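You operate a simulated robot arm through the tools that you are given. There is no shell and no other tool.

You are at the controls of a simulated robot arm. One attempt, no reset.

TASK
Bleed the filter, then pump it up to 1 bar.
Fine: port knob on FILTER, vent shut; pump with BLEED open till the sight glass clears, then shut it.

The check looks at the end state, three seconds after you hand in, the way a careful person would. Anything else that was tipped, shoved, dropped, spilled or broken makes it a failure.

THE ROBOT
A 6-joint arm with a two-finger gripper, fixed in place. Base frame: the origin is at the foot of the arm, x ahead of it, y to its left, z up; the work surface is at about z = 900. Units: mm, rad, N and s.
With the tool pointing down near the work surface it reaches from about 500 to 820 mm from the base axis. Its first joint turns from -2.897 to 2.897 rad. Payload 1.66 kg.
The TCP is the grasp point between the finger pads, 16 mm short of the fingertips. In the tool frame z runs along the fingers and y along their closing line. Largest opening 111 mm; the body of the gripper starts 104 mm behind the TCP.
Orientation is that of the tool frame in the base frame, as a unit quaternion [w, x, y, z]. With the fingers straight down and closing along the base's y, the tool's x points along the base's -x, its y along +y and its z along -z.

THE INTERFACE
- The arm moves only by the tool play_rows. Its argument "deltas" is a list of rows, each an object of numbers (a shift or turn left out is 0, a gripper value left out holds the last): "tx", "ty", "tz": the shift along the base's x, y, z in mm; "wx", "wy", "wz": the turn, a rotation vector about the base's x, y, z in rad; "grip": the gripper command, from -1 (fully open) to 1 (shut), values between in proportion. In form: [{"tx": .., "ty": .., "tz": .., "wx": .., "wy": .., "wz": .., "grip": ..}, ...]. A call has 1 to 20 rows; each row shifts and turns the commanded pose from where the row before left it. Rows are played at 5 a second. More than 50 mm and 0.15 rad between two rows, or a gripper value outside its range, and nothing of the call is played. A pose out of reach is approached as far as the arm can. The call stops where the force on the tool passes 40 N (or 10 N more than at its start, if that is more) or the arm is blocked; 0.2 s more then pass. Each finger halts on what it meets, pressing with about 32 N; the grip force reading is that of the motor and also rises with nothing between the fingers. The clock runs only during rows and for 0.2 s after the last one: add rows that do not move to give the fingers time. The reply holds the time, the measured pose of the TCP, the force on the tool along the base axes, the opening and the grip force, in the units named above and with some noise, with the torque about the TCP (base axes, N m) and any sound that the robot's microphone picked up, and new pictures: "views" is both (left out), scene, wrist or none.
- Cameras (640 x 400 px; columns grow to the right, rows downward): "scene" is fixed at [230.2, 499.1, 1556.3]; the picture's right is [-0.82, -0.57, 0.00], its down [-0.42, 0.60, -0.67] and it looks along [0.39, -0.55, -0.74] (base axes); focal length 370 px, centre (320, 200). "wrist" rides on the gripper at [70, 14, -143] in the tool frame; the picture's right is [-0.19, 0.98, 0.00], its down [-0.87, -0.17, -0.47] and it looks along [-0.46, -0.09, 0.88] (tool axes); focal length 230 px, centre (320, 200). There is no depth. A picture from a camera that has moved, and an enlarged one, comes with that camera's place and axes in the base frame and with its lens. The place of the scene camera against the robot may be out by one fixed shift of up to 12 mm in any direction.
- raise_lower(by): slides the trunk up (or, below 0, down) by that many mm; the arm rides with it, the base frame stays. It gives what a move gives, with no picture.
- zoom(camera, box): a new picture of the part [left, top, right, bottom] of that camera's present view, enlarged. It takes no simulated time.
- job_done(): hands the job in; it is judged then, once.

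Nothing tells you positions but the pictures and the camera data. Unless the task says otherwise, let go and move clear before handing in.

The tools are called after "Call:" as name(argument=value, ...) on one line, values as JSON. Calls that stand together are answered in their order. play_rows: Moves the arm, as the interface text tells. Its arguments: {"type":"object","properties":{"deltas":{"type":"array","items":{"type":"object","properties":{"tx":{"type":"number"},"ty":{"type":"number"},"tz":{"type":"number"},"wx":{"type":"number"},"wy":{"type":"number"},"wz":{"type":"number"},"grip":{"type":"number"}}}},"views":{"type":"string","enum":["both","scene","wrist","none"]}},"required":["deltas"]} The other tools are called the same way: raise_lower (by) slides the trunk up or down; zoom (camera, box) takes an enlarged picture of a part of a camera's view; job_done () hands the job in.

At the start:

```text
t: 0.0
eef_pos: [348.9, 162.6, 1216.8]
ee_rot: [0.0, 0.0, 1.0, 0.0]
contact_force: [0.3, -0.4, -0.4]
ft_torque: [0.01, 0.02, 0.01]
opening: 111.0
grip_force: 0.1
trunk travel left (down, up): [-300.0, 290.0]
```

scene: 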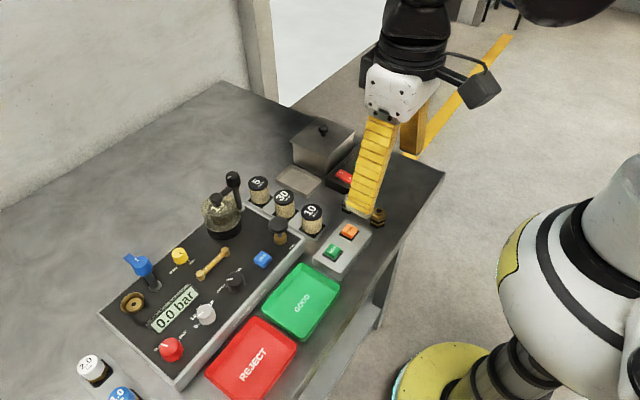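
wrist: 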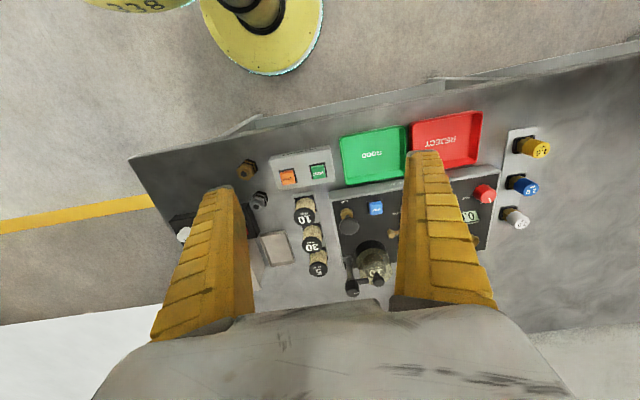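

The scene shows a panel with a gauge display, several knobs, a pump lever and a filter housing. I'll zoom in to read the labels before moving.

Call:
zoom(camera="scene", box=[90, 240, 250, 340])

Call:
zoom(camera="scene", box=[180, 160, 340, 260])

Call:
zoom(camera="scene", box=[140, 230, 300, 330])

Call:
zoom(camera="scene", box=[100, 290, 260, 390])

Call:
zoom(camera="wrist", box=[320, 180, 480, 280])

```text
4.00 times, centred on (170, 290) of scene
camera zoom: at [230.2, 499.1, 1556.3], right [-0.82, -0.57, 0.0], down [-0.42, 0.6, -0.67], along [0.39, -0.55, -0.74], focal length 1479 px, centre (920, -160)
```

zoom: 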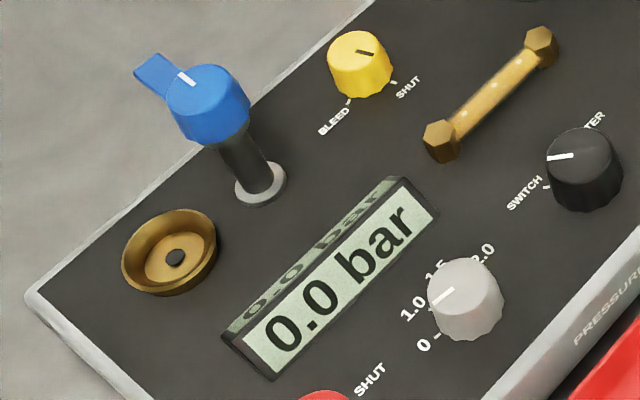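

```text
4.00 times, centred on (260, 210) of scene
camera zoom: at [230.2, 499.1, 1556.3], right [-0.82, -0.57, 0.0], down [-0.42, 0.6, -0.67], along [0.39, -0.55, -0.74], focal length 1479 px, centre (560, 160)
```

zoom: 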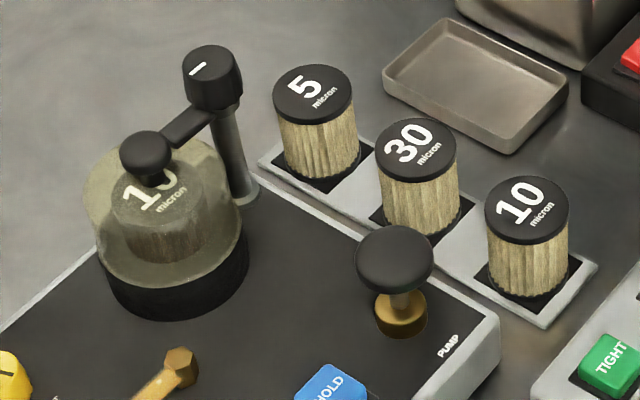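

```text
4.00 times, centred on (220, 280) of scene
camera zoom: at [230.2, 499.1, 1556.3], right [-0.82, -0.57, 0.0], down [-0.42, 0.6, -0.67], along [0.39, -0.55, -0.74], focal length 1479 px, centre (720, -120)
```

zoom: 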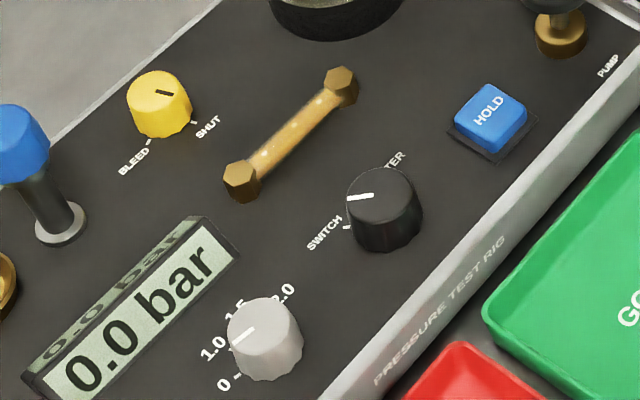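

```text
4.00 times, centred on (180, 340) of scene
camera zoom: at [230.2, 499.1, 1556.3], right [-0.82, -0.57, 0.0], down [-0.42, 0.6, -0.67], along [0.39, -0.55, -0.74], focal length 1479 px, centre (880, -360)
```

zoom: 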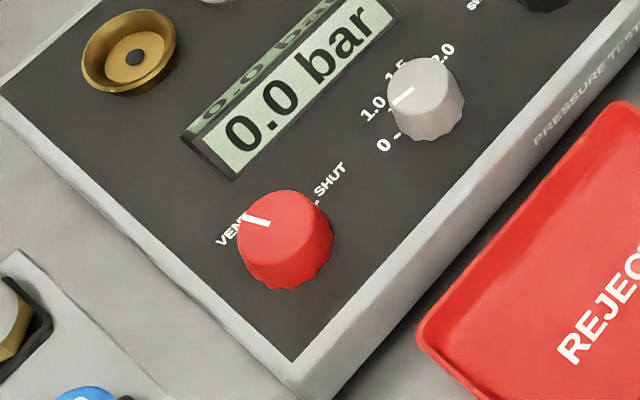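

```text
4.00 times, centred on (400, 230) of wrist
camera zoom: at [278.7, 176.2, 1359.7], right [0.19, 0.98, 0.0], down [0.87, -0.17, 0.47], along [0.46, -0.09, -0.88], focal length 920 px, centre (0, 80)
```

zoom: 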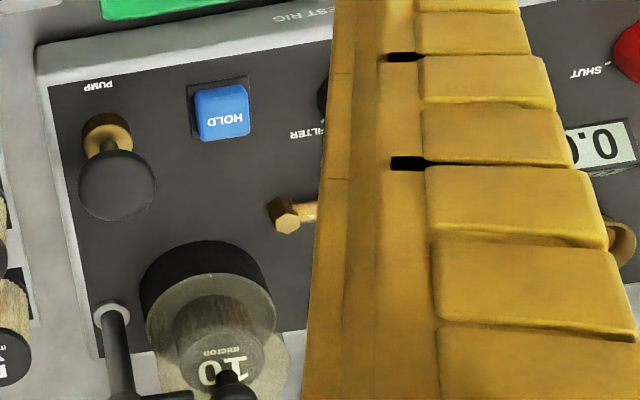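

The rig's front row has, roughly, the vent (red), a limit knob (grey), the port knob (black), HOLD and PUMP at x≈557. The bleed (yellow) and sight glass sit behind. I'll move over the panel for a better wrist view.

Call:
play_rows(deltas=[{"tx": 20, "ty": 40, "tz": 0}, {"tx": 20, "ty": 40}, {"tx": 20, "ty": 40}, {"tx": 20, "ty": 40}, {}, {}])

```text
t: 1.4
eef_pos: [431.1, 324.5, 1219.0]
ee_rot: [0.0, 0.0, 1.0, 0.0]
contact_force: [-0.5, 0.2, 0.6]
ft_torque: [-0.01, -0.01, 0.02]
opening: 110.9
grip_force: 0.1
trunk travel left (down, up): [-300.0, 290.0]
camera wrist: at [361.2, 337.7, 1360.5], right [0.19, 0.98, 0.0], down [0.87, -0.17, 0.47], along [0.46, -0.09, -0.88], focal length 230 px, centre (320, 200)
```

scene: 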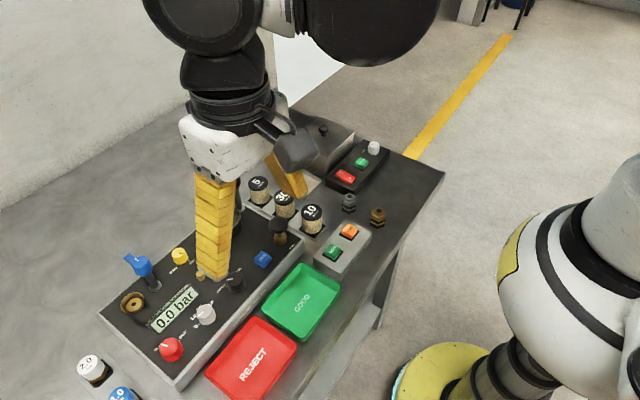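
wrist: 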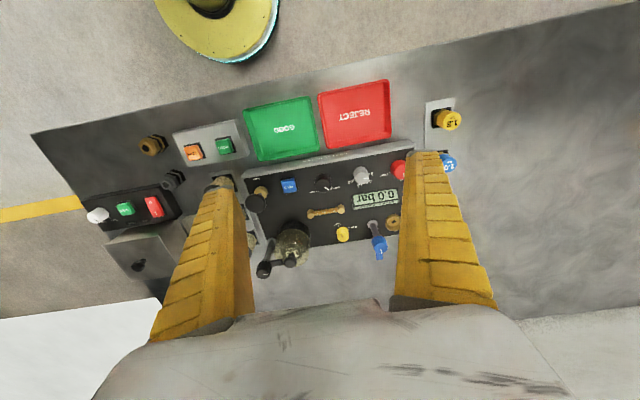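

Call:
zoom(camera="wrist", box=[300, 140, 420, 215])

Call:
zoom(camera="wrist", box=[300, 190, 420, 265])

Call:
zoom(camera="wrist", box=[230, 160, 350, 235])

Call:
zoom(camera="wrist", box=[230, 210, 350, 285])

Call:
zoom(camera="scene", box=[310, 130, 420, 270])

```text
5.33 times, centred on (360, 178) of wrist
camera zoom: at [361.2, 337.7, 1360.5], right [0.19, 0.98, 0.0], down [0.87, -0.17, 0.47], along [0.46, -0.09, -0.88], focal length 1227 px, centre (107, 320)
```

zoom: 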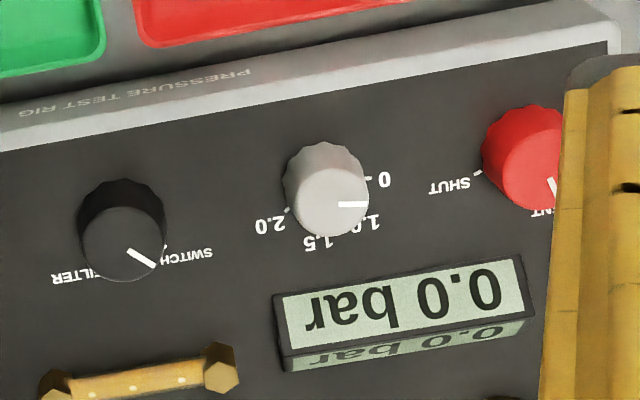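

```text
5.33 times, centred on (360, 228) of wrist
camera zoom: at [361.2, 337.7, 1360.5], right [0.19, 0.98, 0.0], down [0.87, -0.17, 0.47], along [0.46, -0.09, -0.88], focal length 1227 px, centre (107, 53)
```

zoom: 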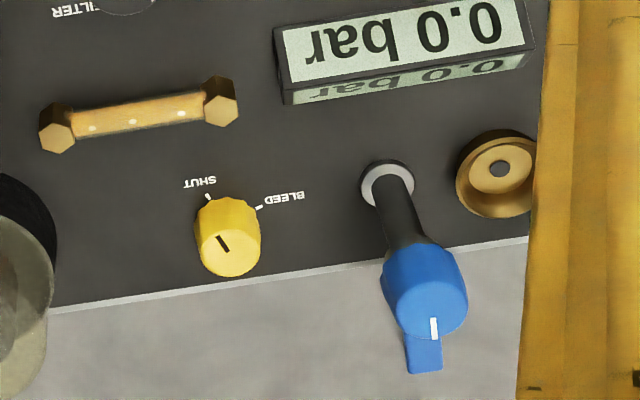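

```text
5.33 times, centred on (290, 198) of wrist
camera zoom: at [361.2, 337.7, 1360.5], right [0.19, 0.98, 0.0], down [0.87, -0.17, 0.47], along [0.46, -0.09, -0.88], focal length 1227 px, centre (480, 213)
```

zoom: 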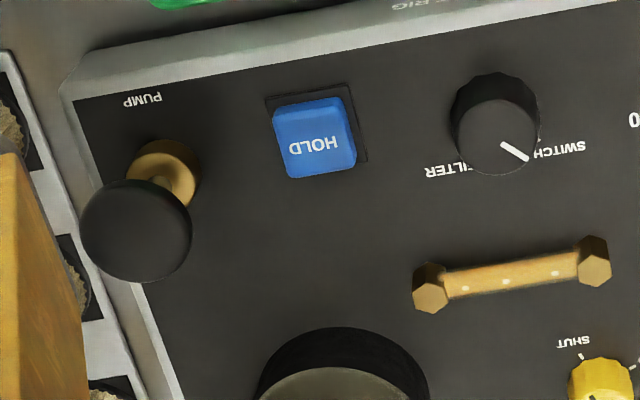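

```text
5.33 times, centred on (290, 248) of wrist
camera zoom: at [361.2, 337.7, 1360.5], right [0.19, 0.98, 0.0], down [0.87, -0.17, 0.47], along [0.46, -0.09, -0.88], focal length 1227 px, centre (480, -53)
```

zoom: 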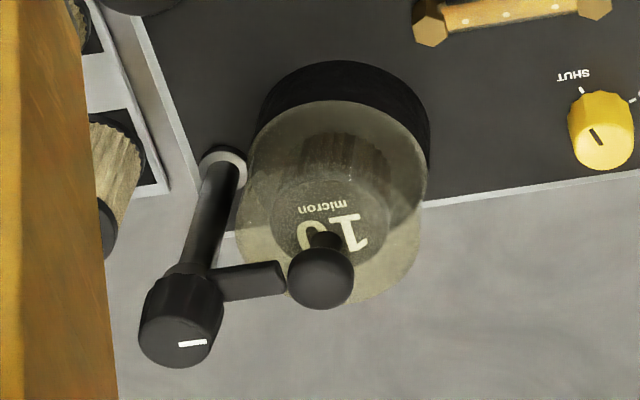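

```text
2.86 times, centred on (365, 200) of scene
camera zoom: at [230.2, 499.1, 1556.3], right [-0.82, -0.57, 0.0], down [-0.42, 0.6, -0.67], along [0.39, -0.55, -0.74], focal length 1056 px, centre (191, 200)
```

zoom: 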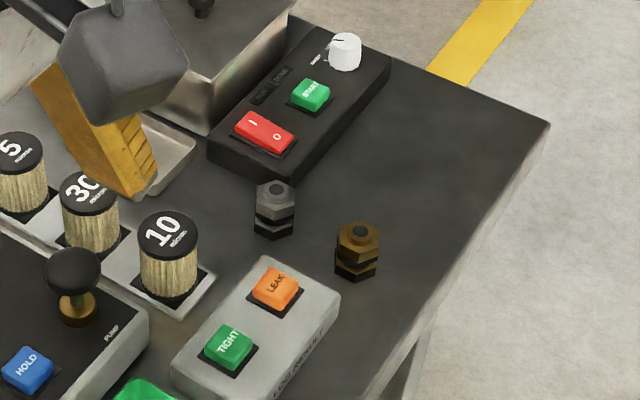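

Bleed looks to be at SHUT, port at SWITCH and vent at VENT. I need closer views of the knobs, and of the grey one in particular, so I'll move higher up over the panel's far side.

Call:
play_rows(deltas=[{"tx": 40, "ty": 15, "tz": -10}, {"tx": 40, "ty": 15, "tz": -10}, {"tx": 40, "ty": 15, "tz": -10}, {"tx": 40, "ty": 15, "tz": -10}, {}, {}])

```text
t: 2.8
eef_pos: [590.3, 380.9, 1179.1]
ee_rot: [0.0, 0.001, 1.0, 0.0]
contact_force: [0.0, -0.1, 0.2]
ft_torque: [0.0, -0.01, 0.02]
opening: 110.8
grip_force: 0.1
trunk travel left (down, up): [-300.0, 290.0]
camera wrist: at [519.9, 395.5, 1319.8], right [0.19, 0.98, 0.0], down [0.87, -0.17, 0.47], along [0.46, -0.09, -0.88], focal length 230 px, centre (320, 200)
```

scene: 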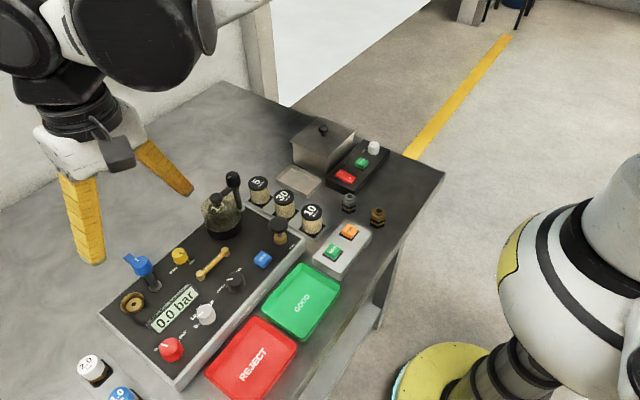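
wrist: 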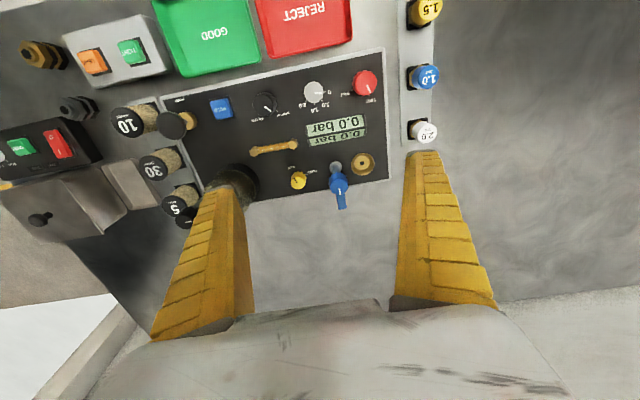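

Call:
zoom(camera="wrist", box=[240, 60, 400, 160])

Call:
zoom(camera="wrist", box=[240, 110, 400, 210])

Call:
zoom(camera="wrist", box=[140, 70, 300, 170])

```text
4.00 times, centred on (320, 110) of wrist
camera zoom: at [519.9, 395.5, 1319.8], right [0.19, 0.98, 0.0], down [0.87, -0.17, 0.47], along [0.46, -0.09, -0.88], focal length 920 px, centre (320, 560)
```

zoom: 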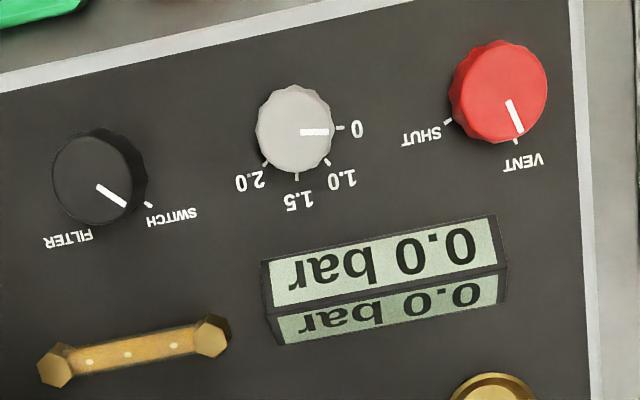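

```text
4.00 times, centred on (320, 160) of wrist
camera zoom: at [519.9, 395.5, 1319.8], right [0.19, 0.98, 0.0], down [0.87, -0.17, 0.47], along [0.46, -0.09, -0.88], focal length 920 px, centre (320, 360)
```

zoom: 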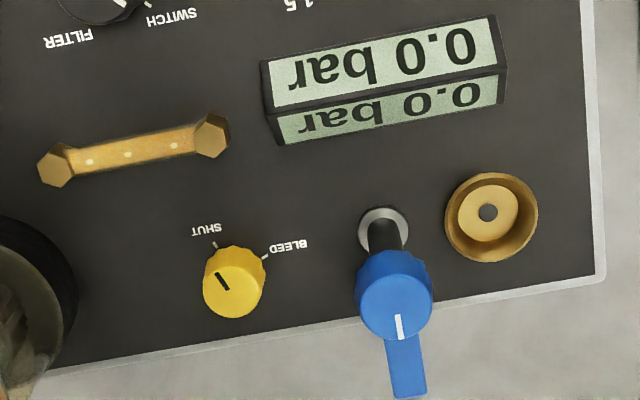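

```text
4.00 times, centred on (220, 120) of wrist
camera zoom: at [519.9, 395.5, 1319.8], right [0.19, 0.98, 0.0], down [0.87, -0.17, 0.47], along [0.46, -0.09, -0.88], focal length 920 px, centre (720, 520)
```

zoom: 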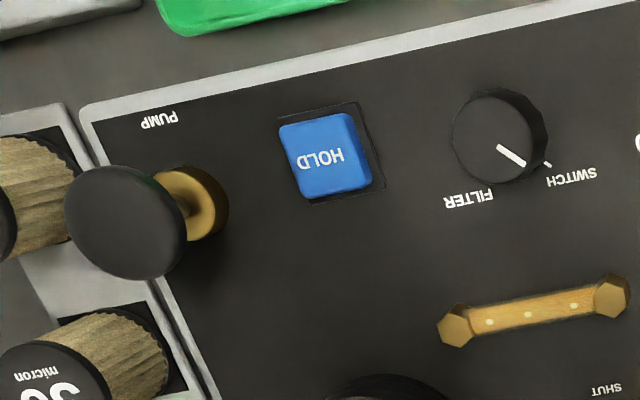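

The panel surface is at z≈943.5 and the knob tops at ≈965. That puts the port knob at (538, 309), the vent at (538, 454), the bleed at (665, 329) and the pump knob at (538, 184, 992). Each valve needs about −90° (clockwise from above). I'll start with the port knob, hovering over it with the gripper pre-turned +45°.

Call:
play_rows(deltas=[{"tx": -17, "ty": -25, "tz": -20, "wz": 0.131, "grip": 0.0}, {"tx": -17, "ty": -25, "tz": -20, "wz": 0.131}, {"tx": -17, "ty": -24, "tz": -20, "wz": 0.131}, {"tz": -20, "wz": 0.131}, {"tz": -20, "wz": 0.131}, {"tz": -17, "wz": 0.131}, {}, {}])

```text
t: 4.6
eef_pos: [536.7, 308.0, 1061.2]
ee_rot: [0.0, -0.383, 0.924, -0.001]
contact_force: [0.5, 0.2, 0.3]
ft_torque: [0.01, 0.01, 0.02]
opening: 57.5
grip_force: 1.4
trunk travel left (down, up): [-300.0, 290.0]
camera wrist: at [477.2, 269.2, 1202.6], right [-0.56, 0.83, 0.0], down [0.73, 0.49, 0.47], along [0.39, 0.27, -0.88], focal length 230 px, centre (320, 200)
```

scene: 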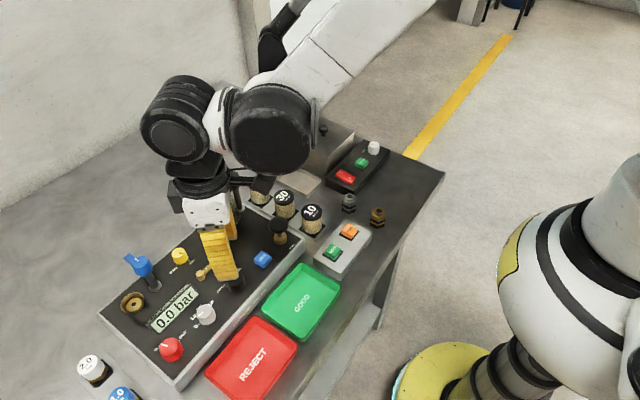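
wrist: 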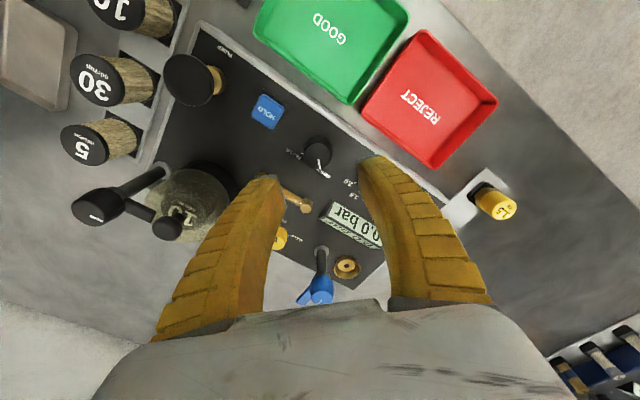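

The gripper is centred over the port knob. I'll descend and grip.

Call:
play_rows(deltas=[{"tz": -40}, {"tz": -40}, {"tz": -14}, {}, {"grip": 1}, {}, {}])

```text
t: 6.2
eef_pos: [538.8, 306.1, 967.4]
ee_rot: [0.0, -0.383, 0.924, 0.0]
contact_force: [20.6, -16.0, 8.6]
ft_torque: [0.32, -0.61, -0.18]
opening: 24.9
grip_force: 33.7
trunk travel left (down, up): [-300.0, 290.0]
camera wrist: at [479.2, 267.8, 1108.9], right [-0.56, 0.83, 0.0], down [0.73, 0.49, 0.47], along [0.39, 0.26, -0.88], focal length 230 px, centre (320, 200)
```

scene: 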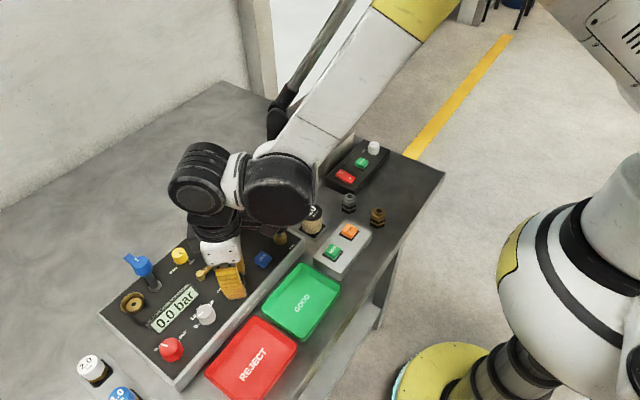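
wrist: 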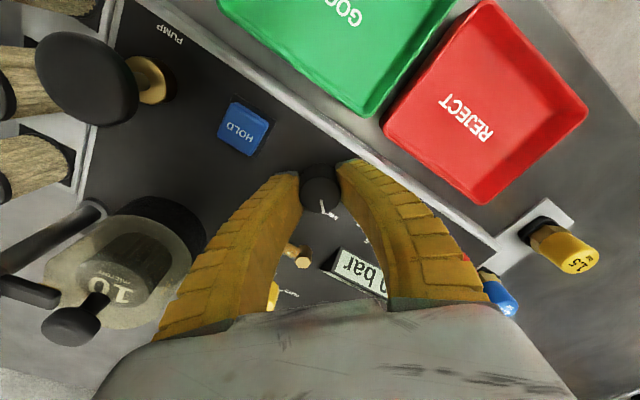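

The grip is on, with a side load showing a small offset. I'll ease the commanded position over by 2 mm in each direction, then start turning.

Call:
play_rows(deltas=[{"tx": 2, "ty": -2}, {}], views="none")

```text
t: 6.8
eef_pos: [537.6, 305.7, 967.1]
ee_rot: [-0.001, -0.384, 0.923, 0.001]
contact_force: [10.1, -3.4, 7.3]
ft_torque: [0.32, -0.53, -0.13]
opening: 24.4
grip_force: 34.3
trunk travel left (down, up): [-300.0, 290.0]
```

Call:
play_rows(deltas=[{"tx": 1.0, "ty": -0.5}, {"wz": -0.131}, {"wz": -0.131}, {"wz": -0.131}, {}])

```text
t: 8.0
eef_pos: [539.1, 308.0, 967.2]
ee_rot: [0.0, -0.195, 0.981, 0.0]
contact_force: [-7.8, 15.7, 9.6]
ft_torque: [0.21, -0.13, 0.01]
opening: 24.0
grip_force: 33.9
trunk travel left (down, up): [-300.0, 290.0]
camera wrist: at [468.4, 293.8, 1109.3], right [-0.2, 0.98, 0.0], down [0.86, 0.18, 0.47], along [0.46, 0.09, -0.88], focal length 230 px, centre (320, 200)
```

scene: 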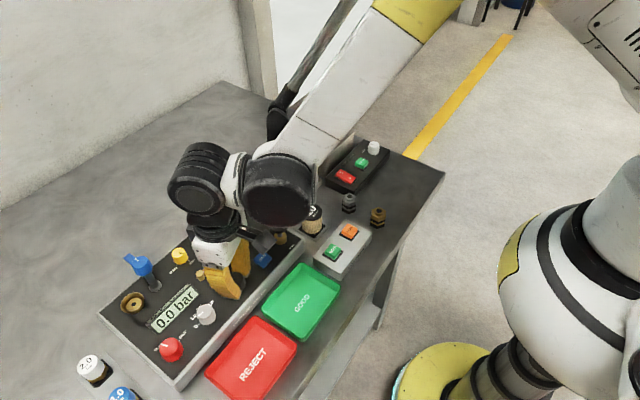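
wrist: 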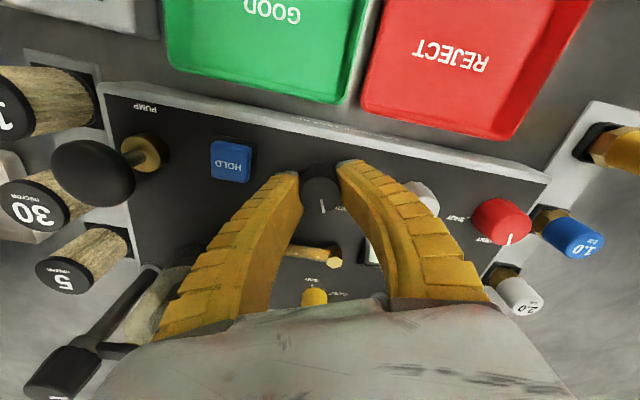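

The knob is turning with the gripper. I'll keep turning to complete −90°.

Call:
play_rows(deltas=[{"ty": 1.5, "wz": -0.131}, {"wz": -0.131}, {"wz": -0.131}, {"wz": -0.131}, {"wz": -0.131}, {"wz": -0.131}, {}])

```text
t: 9.6
eef_pos: [541.2, 308.3, 967.4]
ee_rot: [0.001, 0.196, 0.981, 0.001]
contact_force: [-8.3, 16.6, 2.7]
ft_torque: [0.12, 0.01, -0.03]
opening: 22.4
grip_force: 34.2
trunk travel left (down, up): [-300.0, 290.0]
camera wrist: at [480.2, 348.3, 1109.3], right [0.55, 0.83, 0.0], down [0.73, -0.49, 0.47], along [0.39, -0.26, -0.88], focal length 230 px, centre (320, 200)
```

scene: 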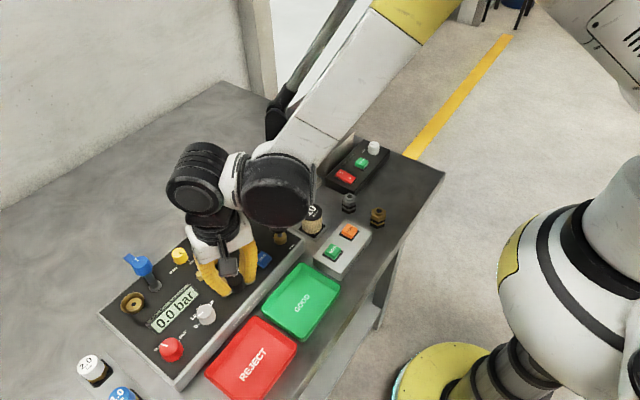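
wrist: 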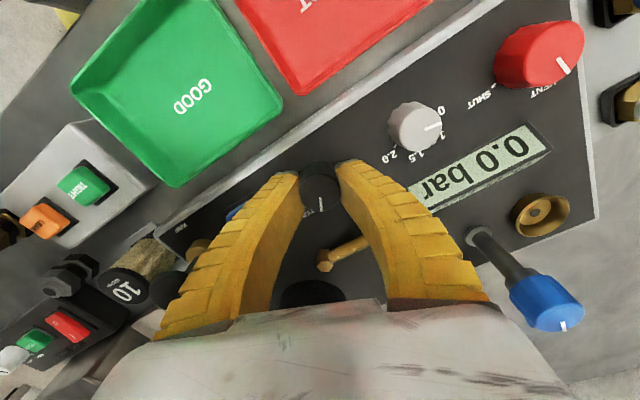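

Call:
play_rows(deltas=[{"tx": -2, "ty": 0.5, "wz": -0.131}, {"wz": -0.131}, {"wz": -0.131}, {}])

Call:
zoom(camera="wrist", box=[260, 130, 420, 230])

```text
t: 10.6
eef_pos: [539.8, 308.8, 967.6]
ee_rot: [0.0, 0.385, 0.923, -0.001]
contact_force: [14.3, 14.4, 13.6]
ft_torque: [0.01, -0.32, 0.27]
opening: 23.1
grip_force: 33.9
trunk travel left (down, up): [-300.0, 290.0]
camera wrist: at [499.7, 368.0, 1108.5], right [0.83, 0.56, 0.0], down [0.49, -0.73, 0.47], along [0.26, -0.39, -0.88], focal length 230 px, centre (320, 200)
```

scene: 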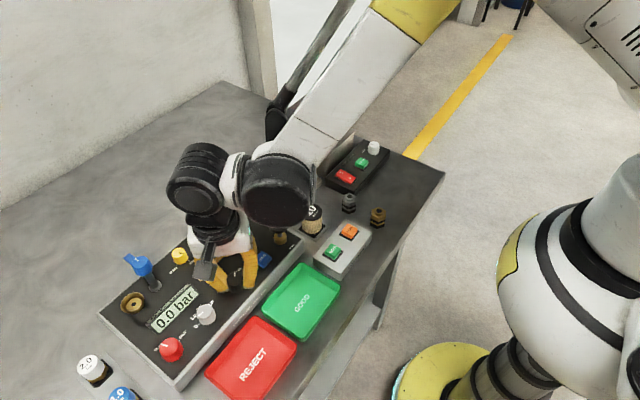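
wrist: 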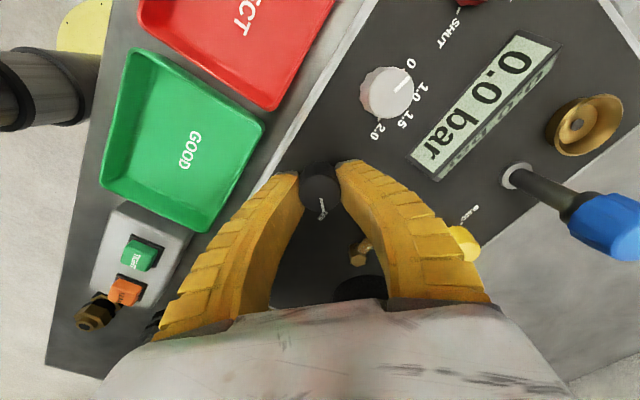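

```text
4.00 times, centred on (340, 180) of wrist
camera zoom: at [499.7, 368.0, 1108.5], right [0.83, 0.56, 0.0], down [0.49, -0.73, 0.47], along [0.26, -0.39, -0.88], focal length 920 px, centre (240, 280)
```

zoom: 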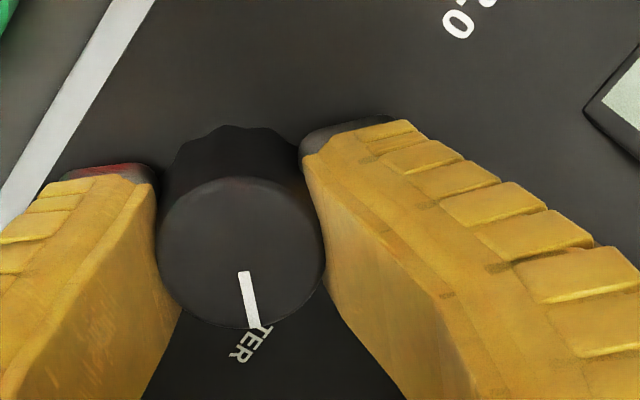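

Call:
play_rows(deltas=[{"tx": 1, "wz": -0.08}, {}], views="none")

Call:
zoom(camera="wrist", box=[260, 130, 420, 230])

```text
t: 11.2
eef_pos: [539.8, 307.7, 967.2]
ee_rot: [0.0, 0.42, 0.908, -0.001]
contact_force: [8.0, 13.9, 7.9]
ft_torque: [0.21, -0.07, 0.21]
opening: 23.0
grip_force: 34.4
trunk travel left (down, up): [-300.0, 290.0]
```

```text
4.00 times, centred on (340, 180) of wrist
camera zoom: at [504.7, 370.9, 1108.5], right [0.87, 0.49, 0.0], down [0.43, -0.77, 0.47], along [0.23, -0.41, -0.88], focal length 920 px, centre (240, 280)
```

zoom: 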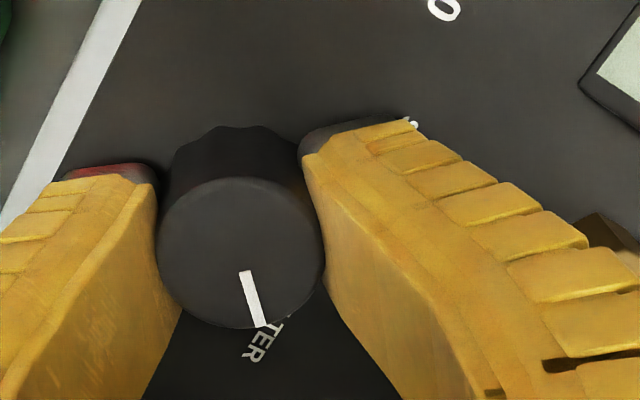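

The knob is at its FILTER stop, since the extra turn only slipped the jaws. I'll release, lift, and go to the vent knob at (538, 454) with the gripper at +45°.

Call:
play_rows(deltas=[{"grip": 0.0}, {}, {"tz": 40}, {"tz": 40}, {"tz": 30, "ty": 10, "wz": 0.14}, {"ty": 30, "wz": 0.14}, {"ty": 30, "wz": 0.14}, {"ty": 30, "wz": 0.14}, {"ty": 30, "wz": 0.14}, {"ty": 16, "wz": 0.14}, {"wz": 0.14, "tx": -2.5}, {}])

Call:
zoom(camera="scene", box=[180, 240, 280, 320])

```text
t: 13.8
eef_pos: [537.2, 454.0, 1076.9]
ee_rot: [0.0, -0.057, 0.998, 0.001]
contact_force: [0.1, 0.4, 0.8]
ft_torque: [-0.01, -0.01, 0.01]
opening: 57.7
grip_force: 1.8
trunk travel left (down, up): [-300.0, 290.0]
camera wrist: at [466.7, 460.1, 1218.1], right [0.08, 1.0, 0.0], down [0.88, -0.07, 0.47], along [0.47, -0.04, -0.88], focal length 230 px, centre (320, 200)
```

scene: 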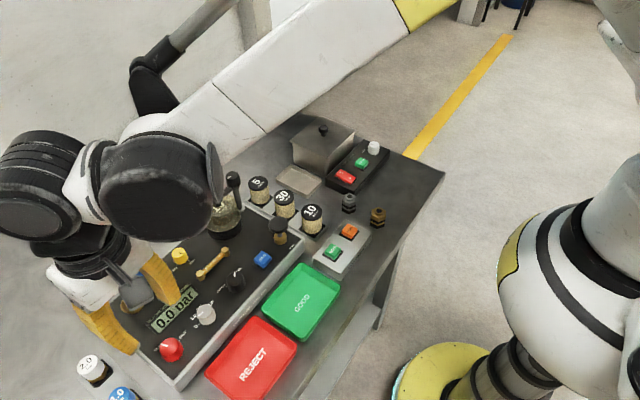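
wrist: 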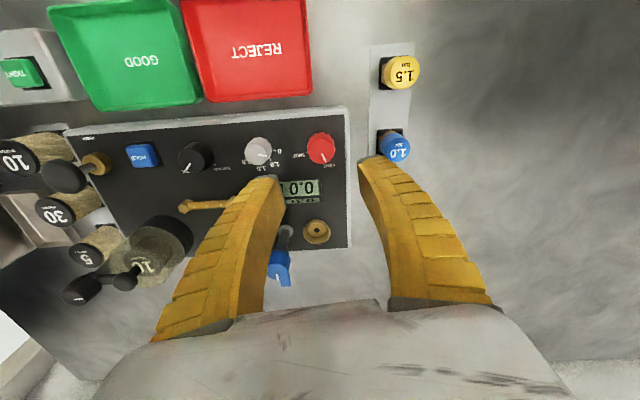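

```text
5.00 times, centred on (230, 280) of scene
camera zoom: at [230.2, 499.1, 1556.3], right [-0.82, -0.57, 0.0], down [-0.42, 0.6, -0.67], along [0.39, -0.55, -0.74], focal length 1849 px, centre (770, -200)
```

zoom: 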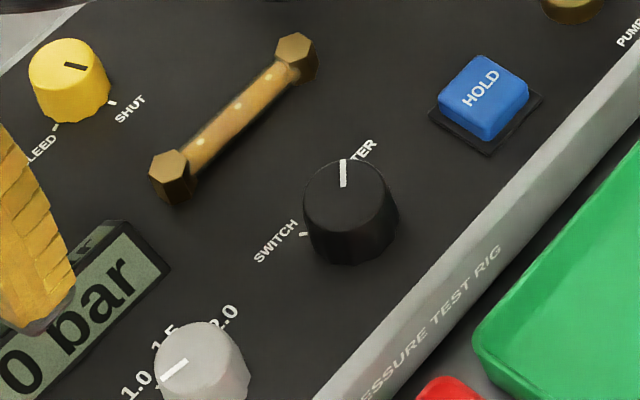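

The port knob now reads FILTER. Next is the vent knob: I'll set the yaw to about 0.35, descend and grip.

Call:
play_rows(deltas=[{"wz": 0.12, "grip": 0.12}, {"wz": 0.12, "tz": -30}, {"tz": -40}, {"tz": -38.5}, {}, {"grip": 1}, {}, {}], views="wrist")

```text
t: 15.6
eef_pos: [535.9, 454.2, 968.1]
ee_rot: [0.0, -0.176, 0.984, 0.0]
contact_force: [-2.3, 9.6, 7.5]
ft_torque: [0.29, -0.58, 0.04]
opening: 26.1
grip_force: 33.9
trunk travel left (down, up): [-300.0, 290.0]
camera wrist: at [465.0, 442.4, 1109.7], right [-0.16, 0.99, 0.0], down [0.87, 0.14, 0.47], along [0.47, 0.08, -0.88], focal length 230 px, centre (320, 200)
```

wrist: 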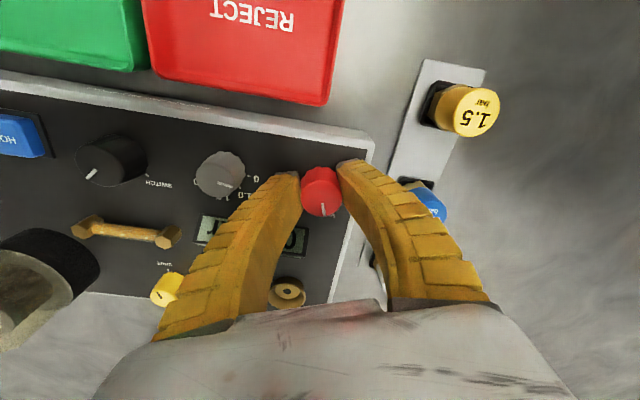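

Call:
play_rows(deltas=[{"ty": 0.7, "wz": -0.131}, {"wz": -0.131}, {"wz": -0.131}, {"wz": -0.131}, {"wz": -0.131}, {"wz": -0.131}, {}], views="wrist")

```text
t: 17.2
eef_pos: [537.8, 455.1, 966.7]
ee_rot: [0.001, 0.216, 0.976, 0.0]
contact_force: [-2.0, 29.0, 12.0]
ft_torque: [0.23, -0.14, 0.08]
opening: 24.8
grip_force: 33.4
trunk travel left (down, up): [-300.0, 290.0]
camera wrist: at [478.5, 498.6, 1109.5], right [0.59, 0.81, 0.0], down [0.71, -0.52, 0.47], along [0.38, -0.28, -0.88], focal length 230 px, centre (320, 200)
```

wrist: 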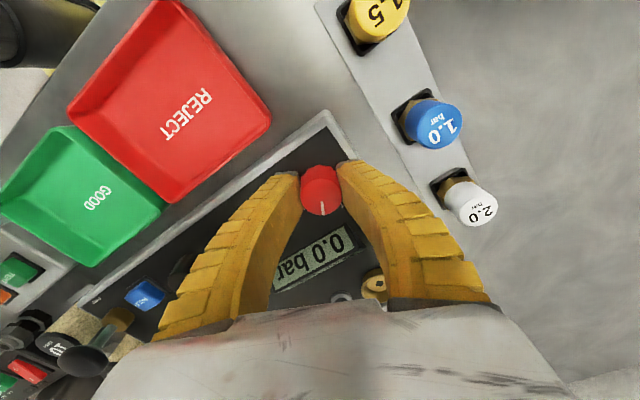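

Call:
play_rows(deltas=[{"ty": 1.5}, {"wz": -0.131}, {"wz": -0.131}, {"wz": -0.131}, {}], views="none")

```text
t: 18.4
eef_pos: [538.7, 455.7, 967.3]
ee_rot: [0.0, 0.403, 0.915, 0.0]
contact_force: [16.9, 17.3, 11.0]
ft_torque: [0.0, -0.33, 0.0]
opening: 23.6
grip_force: 34.2
trunk travel left (down, up): [-300.0, 290.0]
```

Call:
play_rows(deltas=[{"tx": 1.5, "wz": -0.131}, {"wz": -0.131}, {"wz": -0.131}, {"wz": -0.06}, {}], views="wrist")

Call:
zoom(camera="wrist", box=[260, 130, 420, 230])

```text
t: 19.6
eef_pos: [540.0, 454.2, 968.5]
ee_rot: [0.0, 0.598, 0.802, 0.0]
contact_force: [10.1, 2.9, 1.6]
ft_torque: [-0.07, -0.13, 0.18]
opening: 21.7
grip_force: 34.1
trunk travel left (down, up): [-300.0, 290.0]
camera wrist: at [532.6, 526.8, 1109.8], right [1.0, 0.1, 0.0], down [0.09, -0.88, 0.47], along [0.05, -0.47, -0.88], focal length 230 px, centre (320, 200)
```

wrist: 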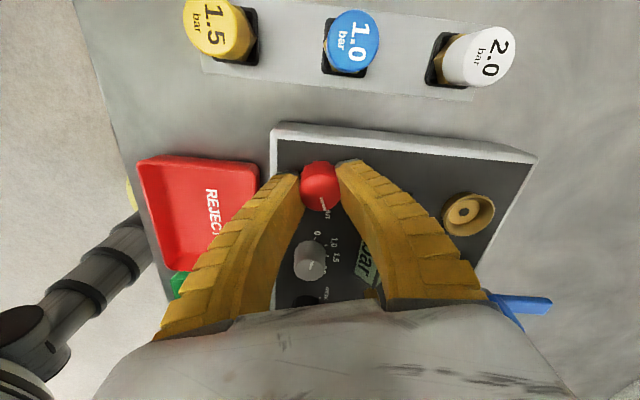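

```text
4.00 times, centred on (340, 180) of wrist
camera zoom: at [532.6, 526.8, 1109.8], right [1.0, 0.1, 0.0], down [0.09, -0.88, 0.47], along [0.05, -0.47, -0.88], focal length 920 px, centre (240, 280)
```

zoom: 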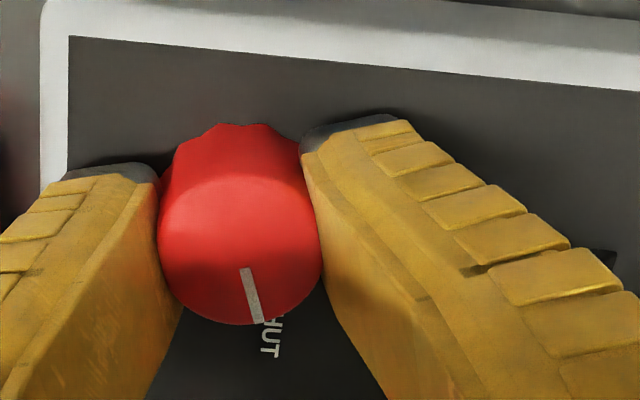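

Call:
play_rows(deltas=[{"wz": -0.1}, {}], views="none")

Call:
zoom(camera="wrist", box=[260, 130, 420, 230])

```text
t: 20.2
eef_pos: [540.1, 455.7, 968.3]
ee_rot: [0.0, 0.637, 0.771, 0.0]
contact_force: [7.8, -2.5, 1.1]
ft_torque: [-0.12, -0.1, 0.25]
opening: 20.4
grip_force: 34.2
trunk travel left (down, up): [-300.0, 290.0]
```

```text
4.00 times, centred on (340, 180) of wrist
camera zoom: at [539.7, 527.2, 1110.2], right [1.0, 0.0, 0.0], down [0.0, -0.88, 0.47], along [0.0, -0.47, -0.88], focal length 920 px, centre (240, 280)
```

zoom: 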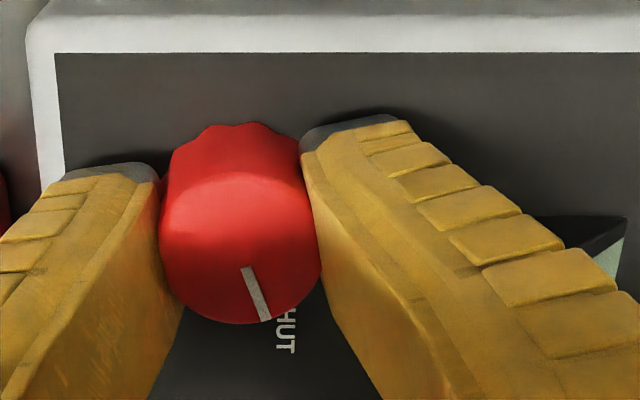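

The vent is at its SHUT stop. I'll release, lift, and travel to the bleed knob at (666, 329) with yaw +45°.

Call:
play_rows(deltas=[{"grip": 0.2}, {}, {"tz": 40}, {"tz": 40}, {"tz": 40, "wz": 0.14}, {"tx": 10, "ty": -10, "wz": 0.14}, {"tx": 15, "ty": -15, "wz": 0.14}, {"tx": 20, "ty": -20, "wz": 0.14}, {"tx": 20, "ty": -20, "wz": 0.14}, {"tx": 20, "ty": -20, "wz": 0.14}, {"tx": 20, "ty": -20, "wz": 0.14}, {"tx": 22, "ty": -22.3, "wz": 0.14}, {"wz": 0.14}, {"wz": 0.14}, {"wz": 0.14}, {"wz": 0.14}, {"wz": 0.14}, {"wz": 0.14}, {"wz": 0.14}, {}])

Call:
zoom(camera="scene", box=[130, 280, 250, 370])

```text
t: 24.4
eef_pos: [665.4, 328.8, 1089.2]
ee_rot: [0.0, -0.354, 0.935, 0.0]
contact_force: [-0.2, -0.3, 0.9]
ft_torque: [-0.03, 0.02, 0.04]
opening: 46.5
grip_force: 1.7
trunk travel left (down, up): [-300.0, 290.0]
camera wrist: at [603.9, 293.7, 1230.6], right [-0.51, 0.86, 0.0], down [0.76, 0.45, 0.47], along [0.41, 0.24, -0.88], focal length 230 px, centre (320, 200)
```

scene: 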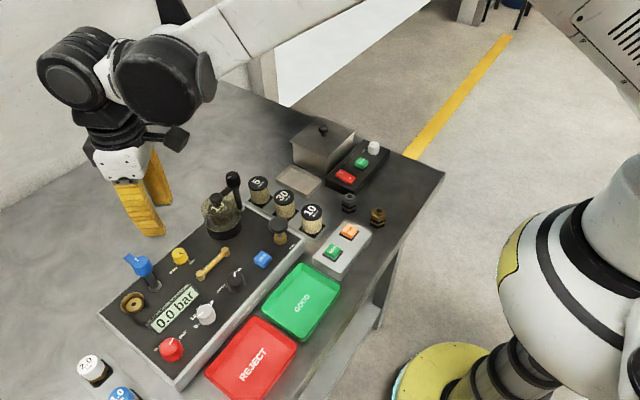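
wrist: 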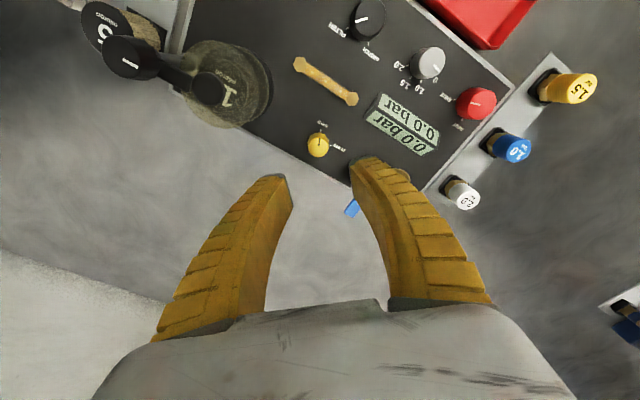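

```text
4.44 times, centred on (190, 325) of scene
camera zoom: at [230.2, 499.1, 1556.3], right [-0.82, -0.57, 0.0], down [-0.42, 0.6, -0.67], along [0.39, -0.55, -0.74], focal length 1643 px, centre (898, -356)
```

zoom: 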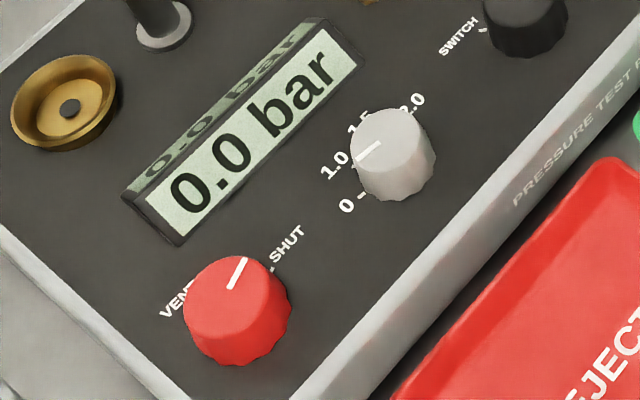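

Vent confirmed on SHUT. Now I'll descend on the bleed knob and grip it.

Call:
play_rows(deltas=[{"tz": -40}, {"tz": -40}, {"tz": -40}, {}, {"grip": 1}, {}, {}])

```text
t: 26.0
eef_pos: [666.8, 326.2, 971.2]
ee_rot: [0.0, -0.352, 0.936, 0.0]
contact_force: [7.9, -11.7, 2.4]
ft_torque: [0.35, -0.47, -0.03]
opening: 19.6
grip_force: 34.1
trunk travel left (down, up): [-300.0, 290.0]
camera wrist: at [604.5, 291.4, 1111.5], right [-0.5, 0.86, 0.0], down [0.76, 0.44, 0.47], along [0.41, 0.24, -0.88], focal length 230 px, centre (320, 200)
```

scene: 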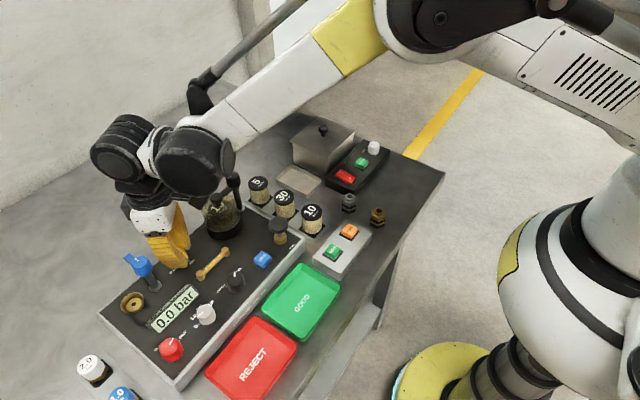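
wrist: 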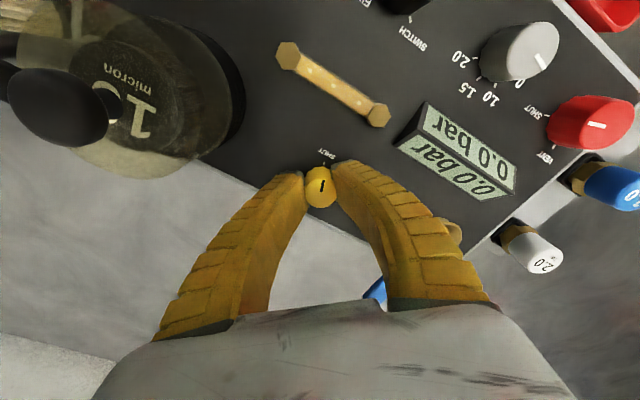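

Call:
play_rows(deltas=[{"tx": 0.7, "ty": -1.2, "wz": -0.131}, {"wz": -0.131}, {"wz": -0.131}, {"wz": -0.131}, {}], views="wrist")

```text
t: 27.2
eef_pos: [666.4, 327.7, 970.5]
ee_rot: [0.0, -0.097, 0.995, 0.001]
contact_force: [3.5, 0.4, 12.6]
ft_torque: [0.0, -0.17, -0.01]
opening: 18.1
grip_force: 34.0
trunk travel left (down, up): [-300.0, 290.0]
camera wrist: at [594.6, 328.0, 1111.5], right [0.0, 1.0, 0.0], down [0.88, 0.0, 0.47], along [0.47, 0.0, -0.88], focal length 230 px, centre (320, 200)
```

wrist: 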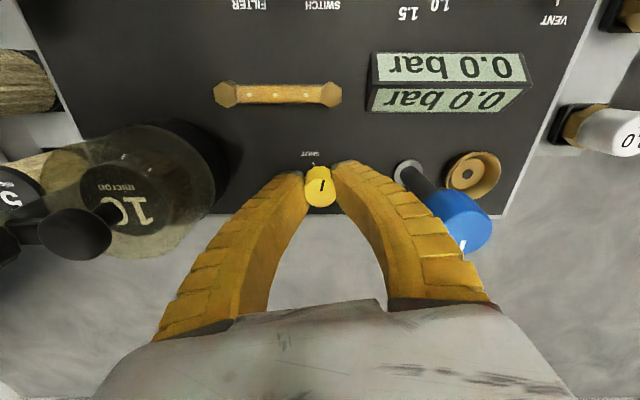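

Call:
play_rows(deltas=[{"wz": -0.131}, {"wz": -0.131}, {"wz": -0.131}, {"wz": -0.131}, {"wz": -0.131}, {"wz": -0.131}, {}], views="wrist")

Call:
zoom(camera="wrist", box=[260, 130, 420, 230])

```text
t: 28.8
eef_pos: [666.9, 328.6, 967.8]
ee_rot: [0.0, 0.291, 0.957, 0.0]
contact_force: [18.7, 22.6, 18.6]
ft_torque: [0.2, -0.16, 0.04]
opening: 18.9
grip_force: 34.2
trunk travel left (down, up): [-300.0, 290.0]
camera wrist: at [616.3, 379.1, 1109.7], right [0.71, 0.71, 0.0], down [0.62, -0.62, 0.47], along [0.34, -0.33, -0.88], focal length 230 px, centre (320, 200)
```

wrist: 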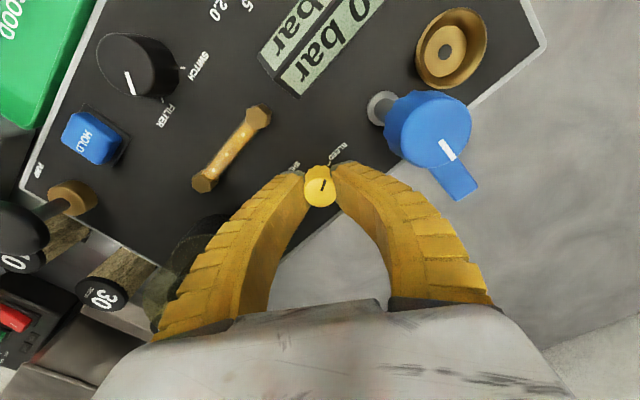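

```text
4.00 times, centred on (340, 180) of wrist
camera zoom: at [616.3, 379.1, 1109.7], right [0.71, 0.71, 0.0], down [0.62, -0.62, 0.47], along [0.34, -0.33, -0.88], focal length 920 px, centre (240, 280)
```

zoom: 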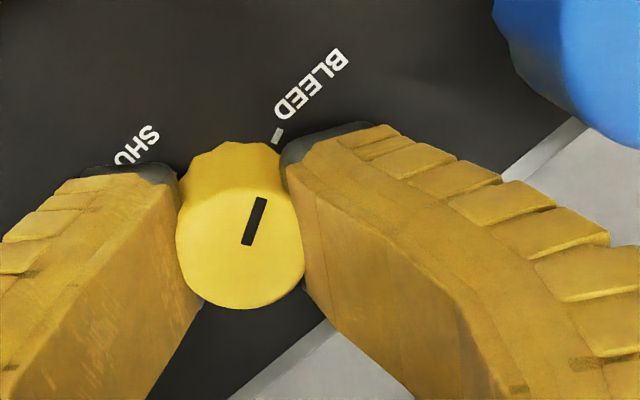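

Call:
play_rows(deltas=[{"tx": 1.5, "ty": 1.5}, {"wz": -0.131}, {"wz": -0.1}, {}], views="wrist")

Call:
zoom(camera="wrist", box=[260, 130, 420, 230])

```text
t: 29.8
eef_pos: [667.6, 329.6, 969.6]
ee_rot: [0.0, 0.401, 0.916, 0.001]
contact_force: [5.4, 5.2, 9.2]
ft_torque: [-0.07, -0.23, 0.17]
opening: 18.1
grip_force: 33.7
trunk travel left (down, up): [-300.0, 290.0]
camera wrist: at [630.1, 389.5, 1110.1], right [0.85, 0.53, 0.0], down [0.47, -0.75, 0.47], along [0.25, -0.4, -0.88], focal length 230 px, centre (320, 200)
```

wrist: 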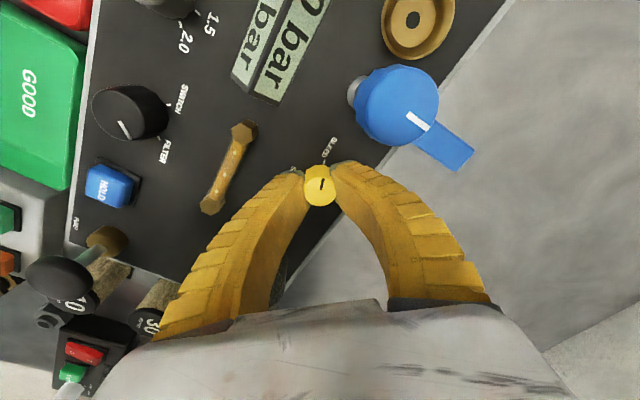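

```text
4.00 times, centred on (340, 180) of wrist
camera zoom: at [630.1, 389.5, 1110.1], right [0.85, 0.53, 0.0], down [0.47, -0.75, 0.47], along [0.25, -0.4, -0.88], focal length 920 px, centre (240, 280)
```

zoom: 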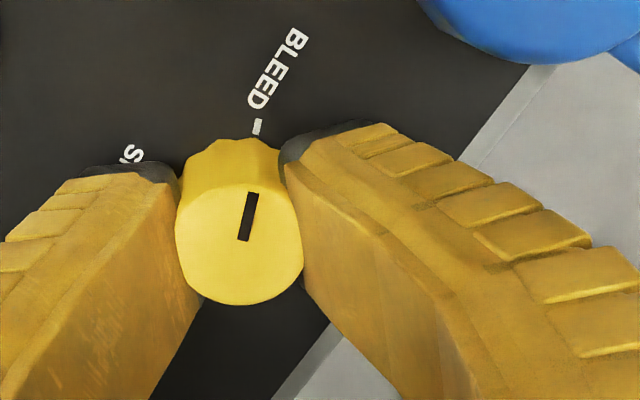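

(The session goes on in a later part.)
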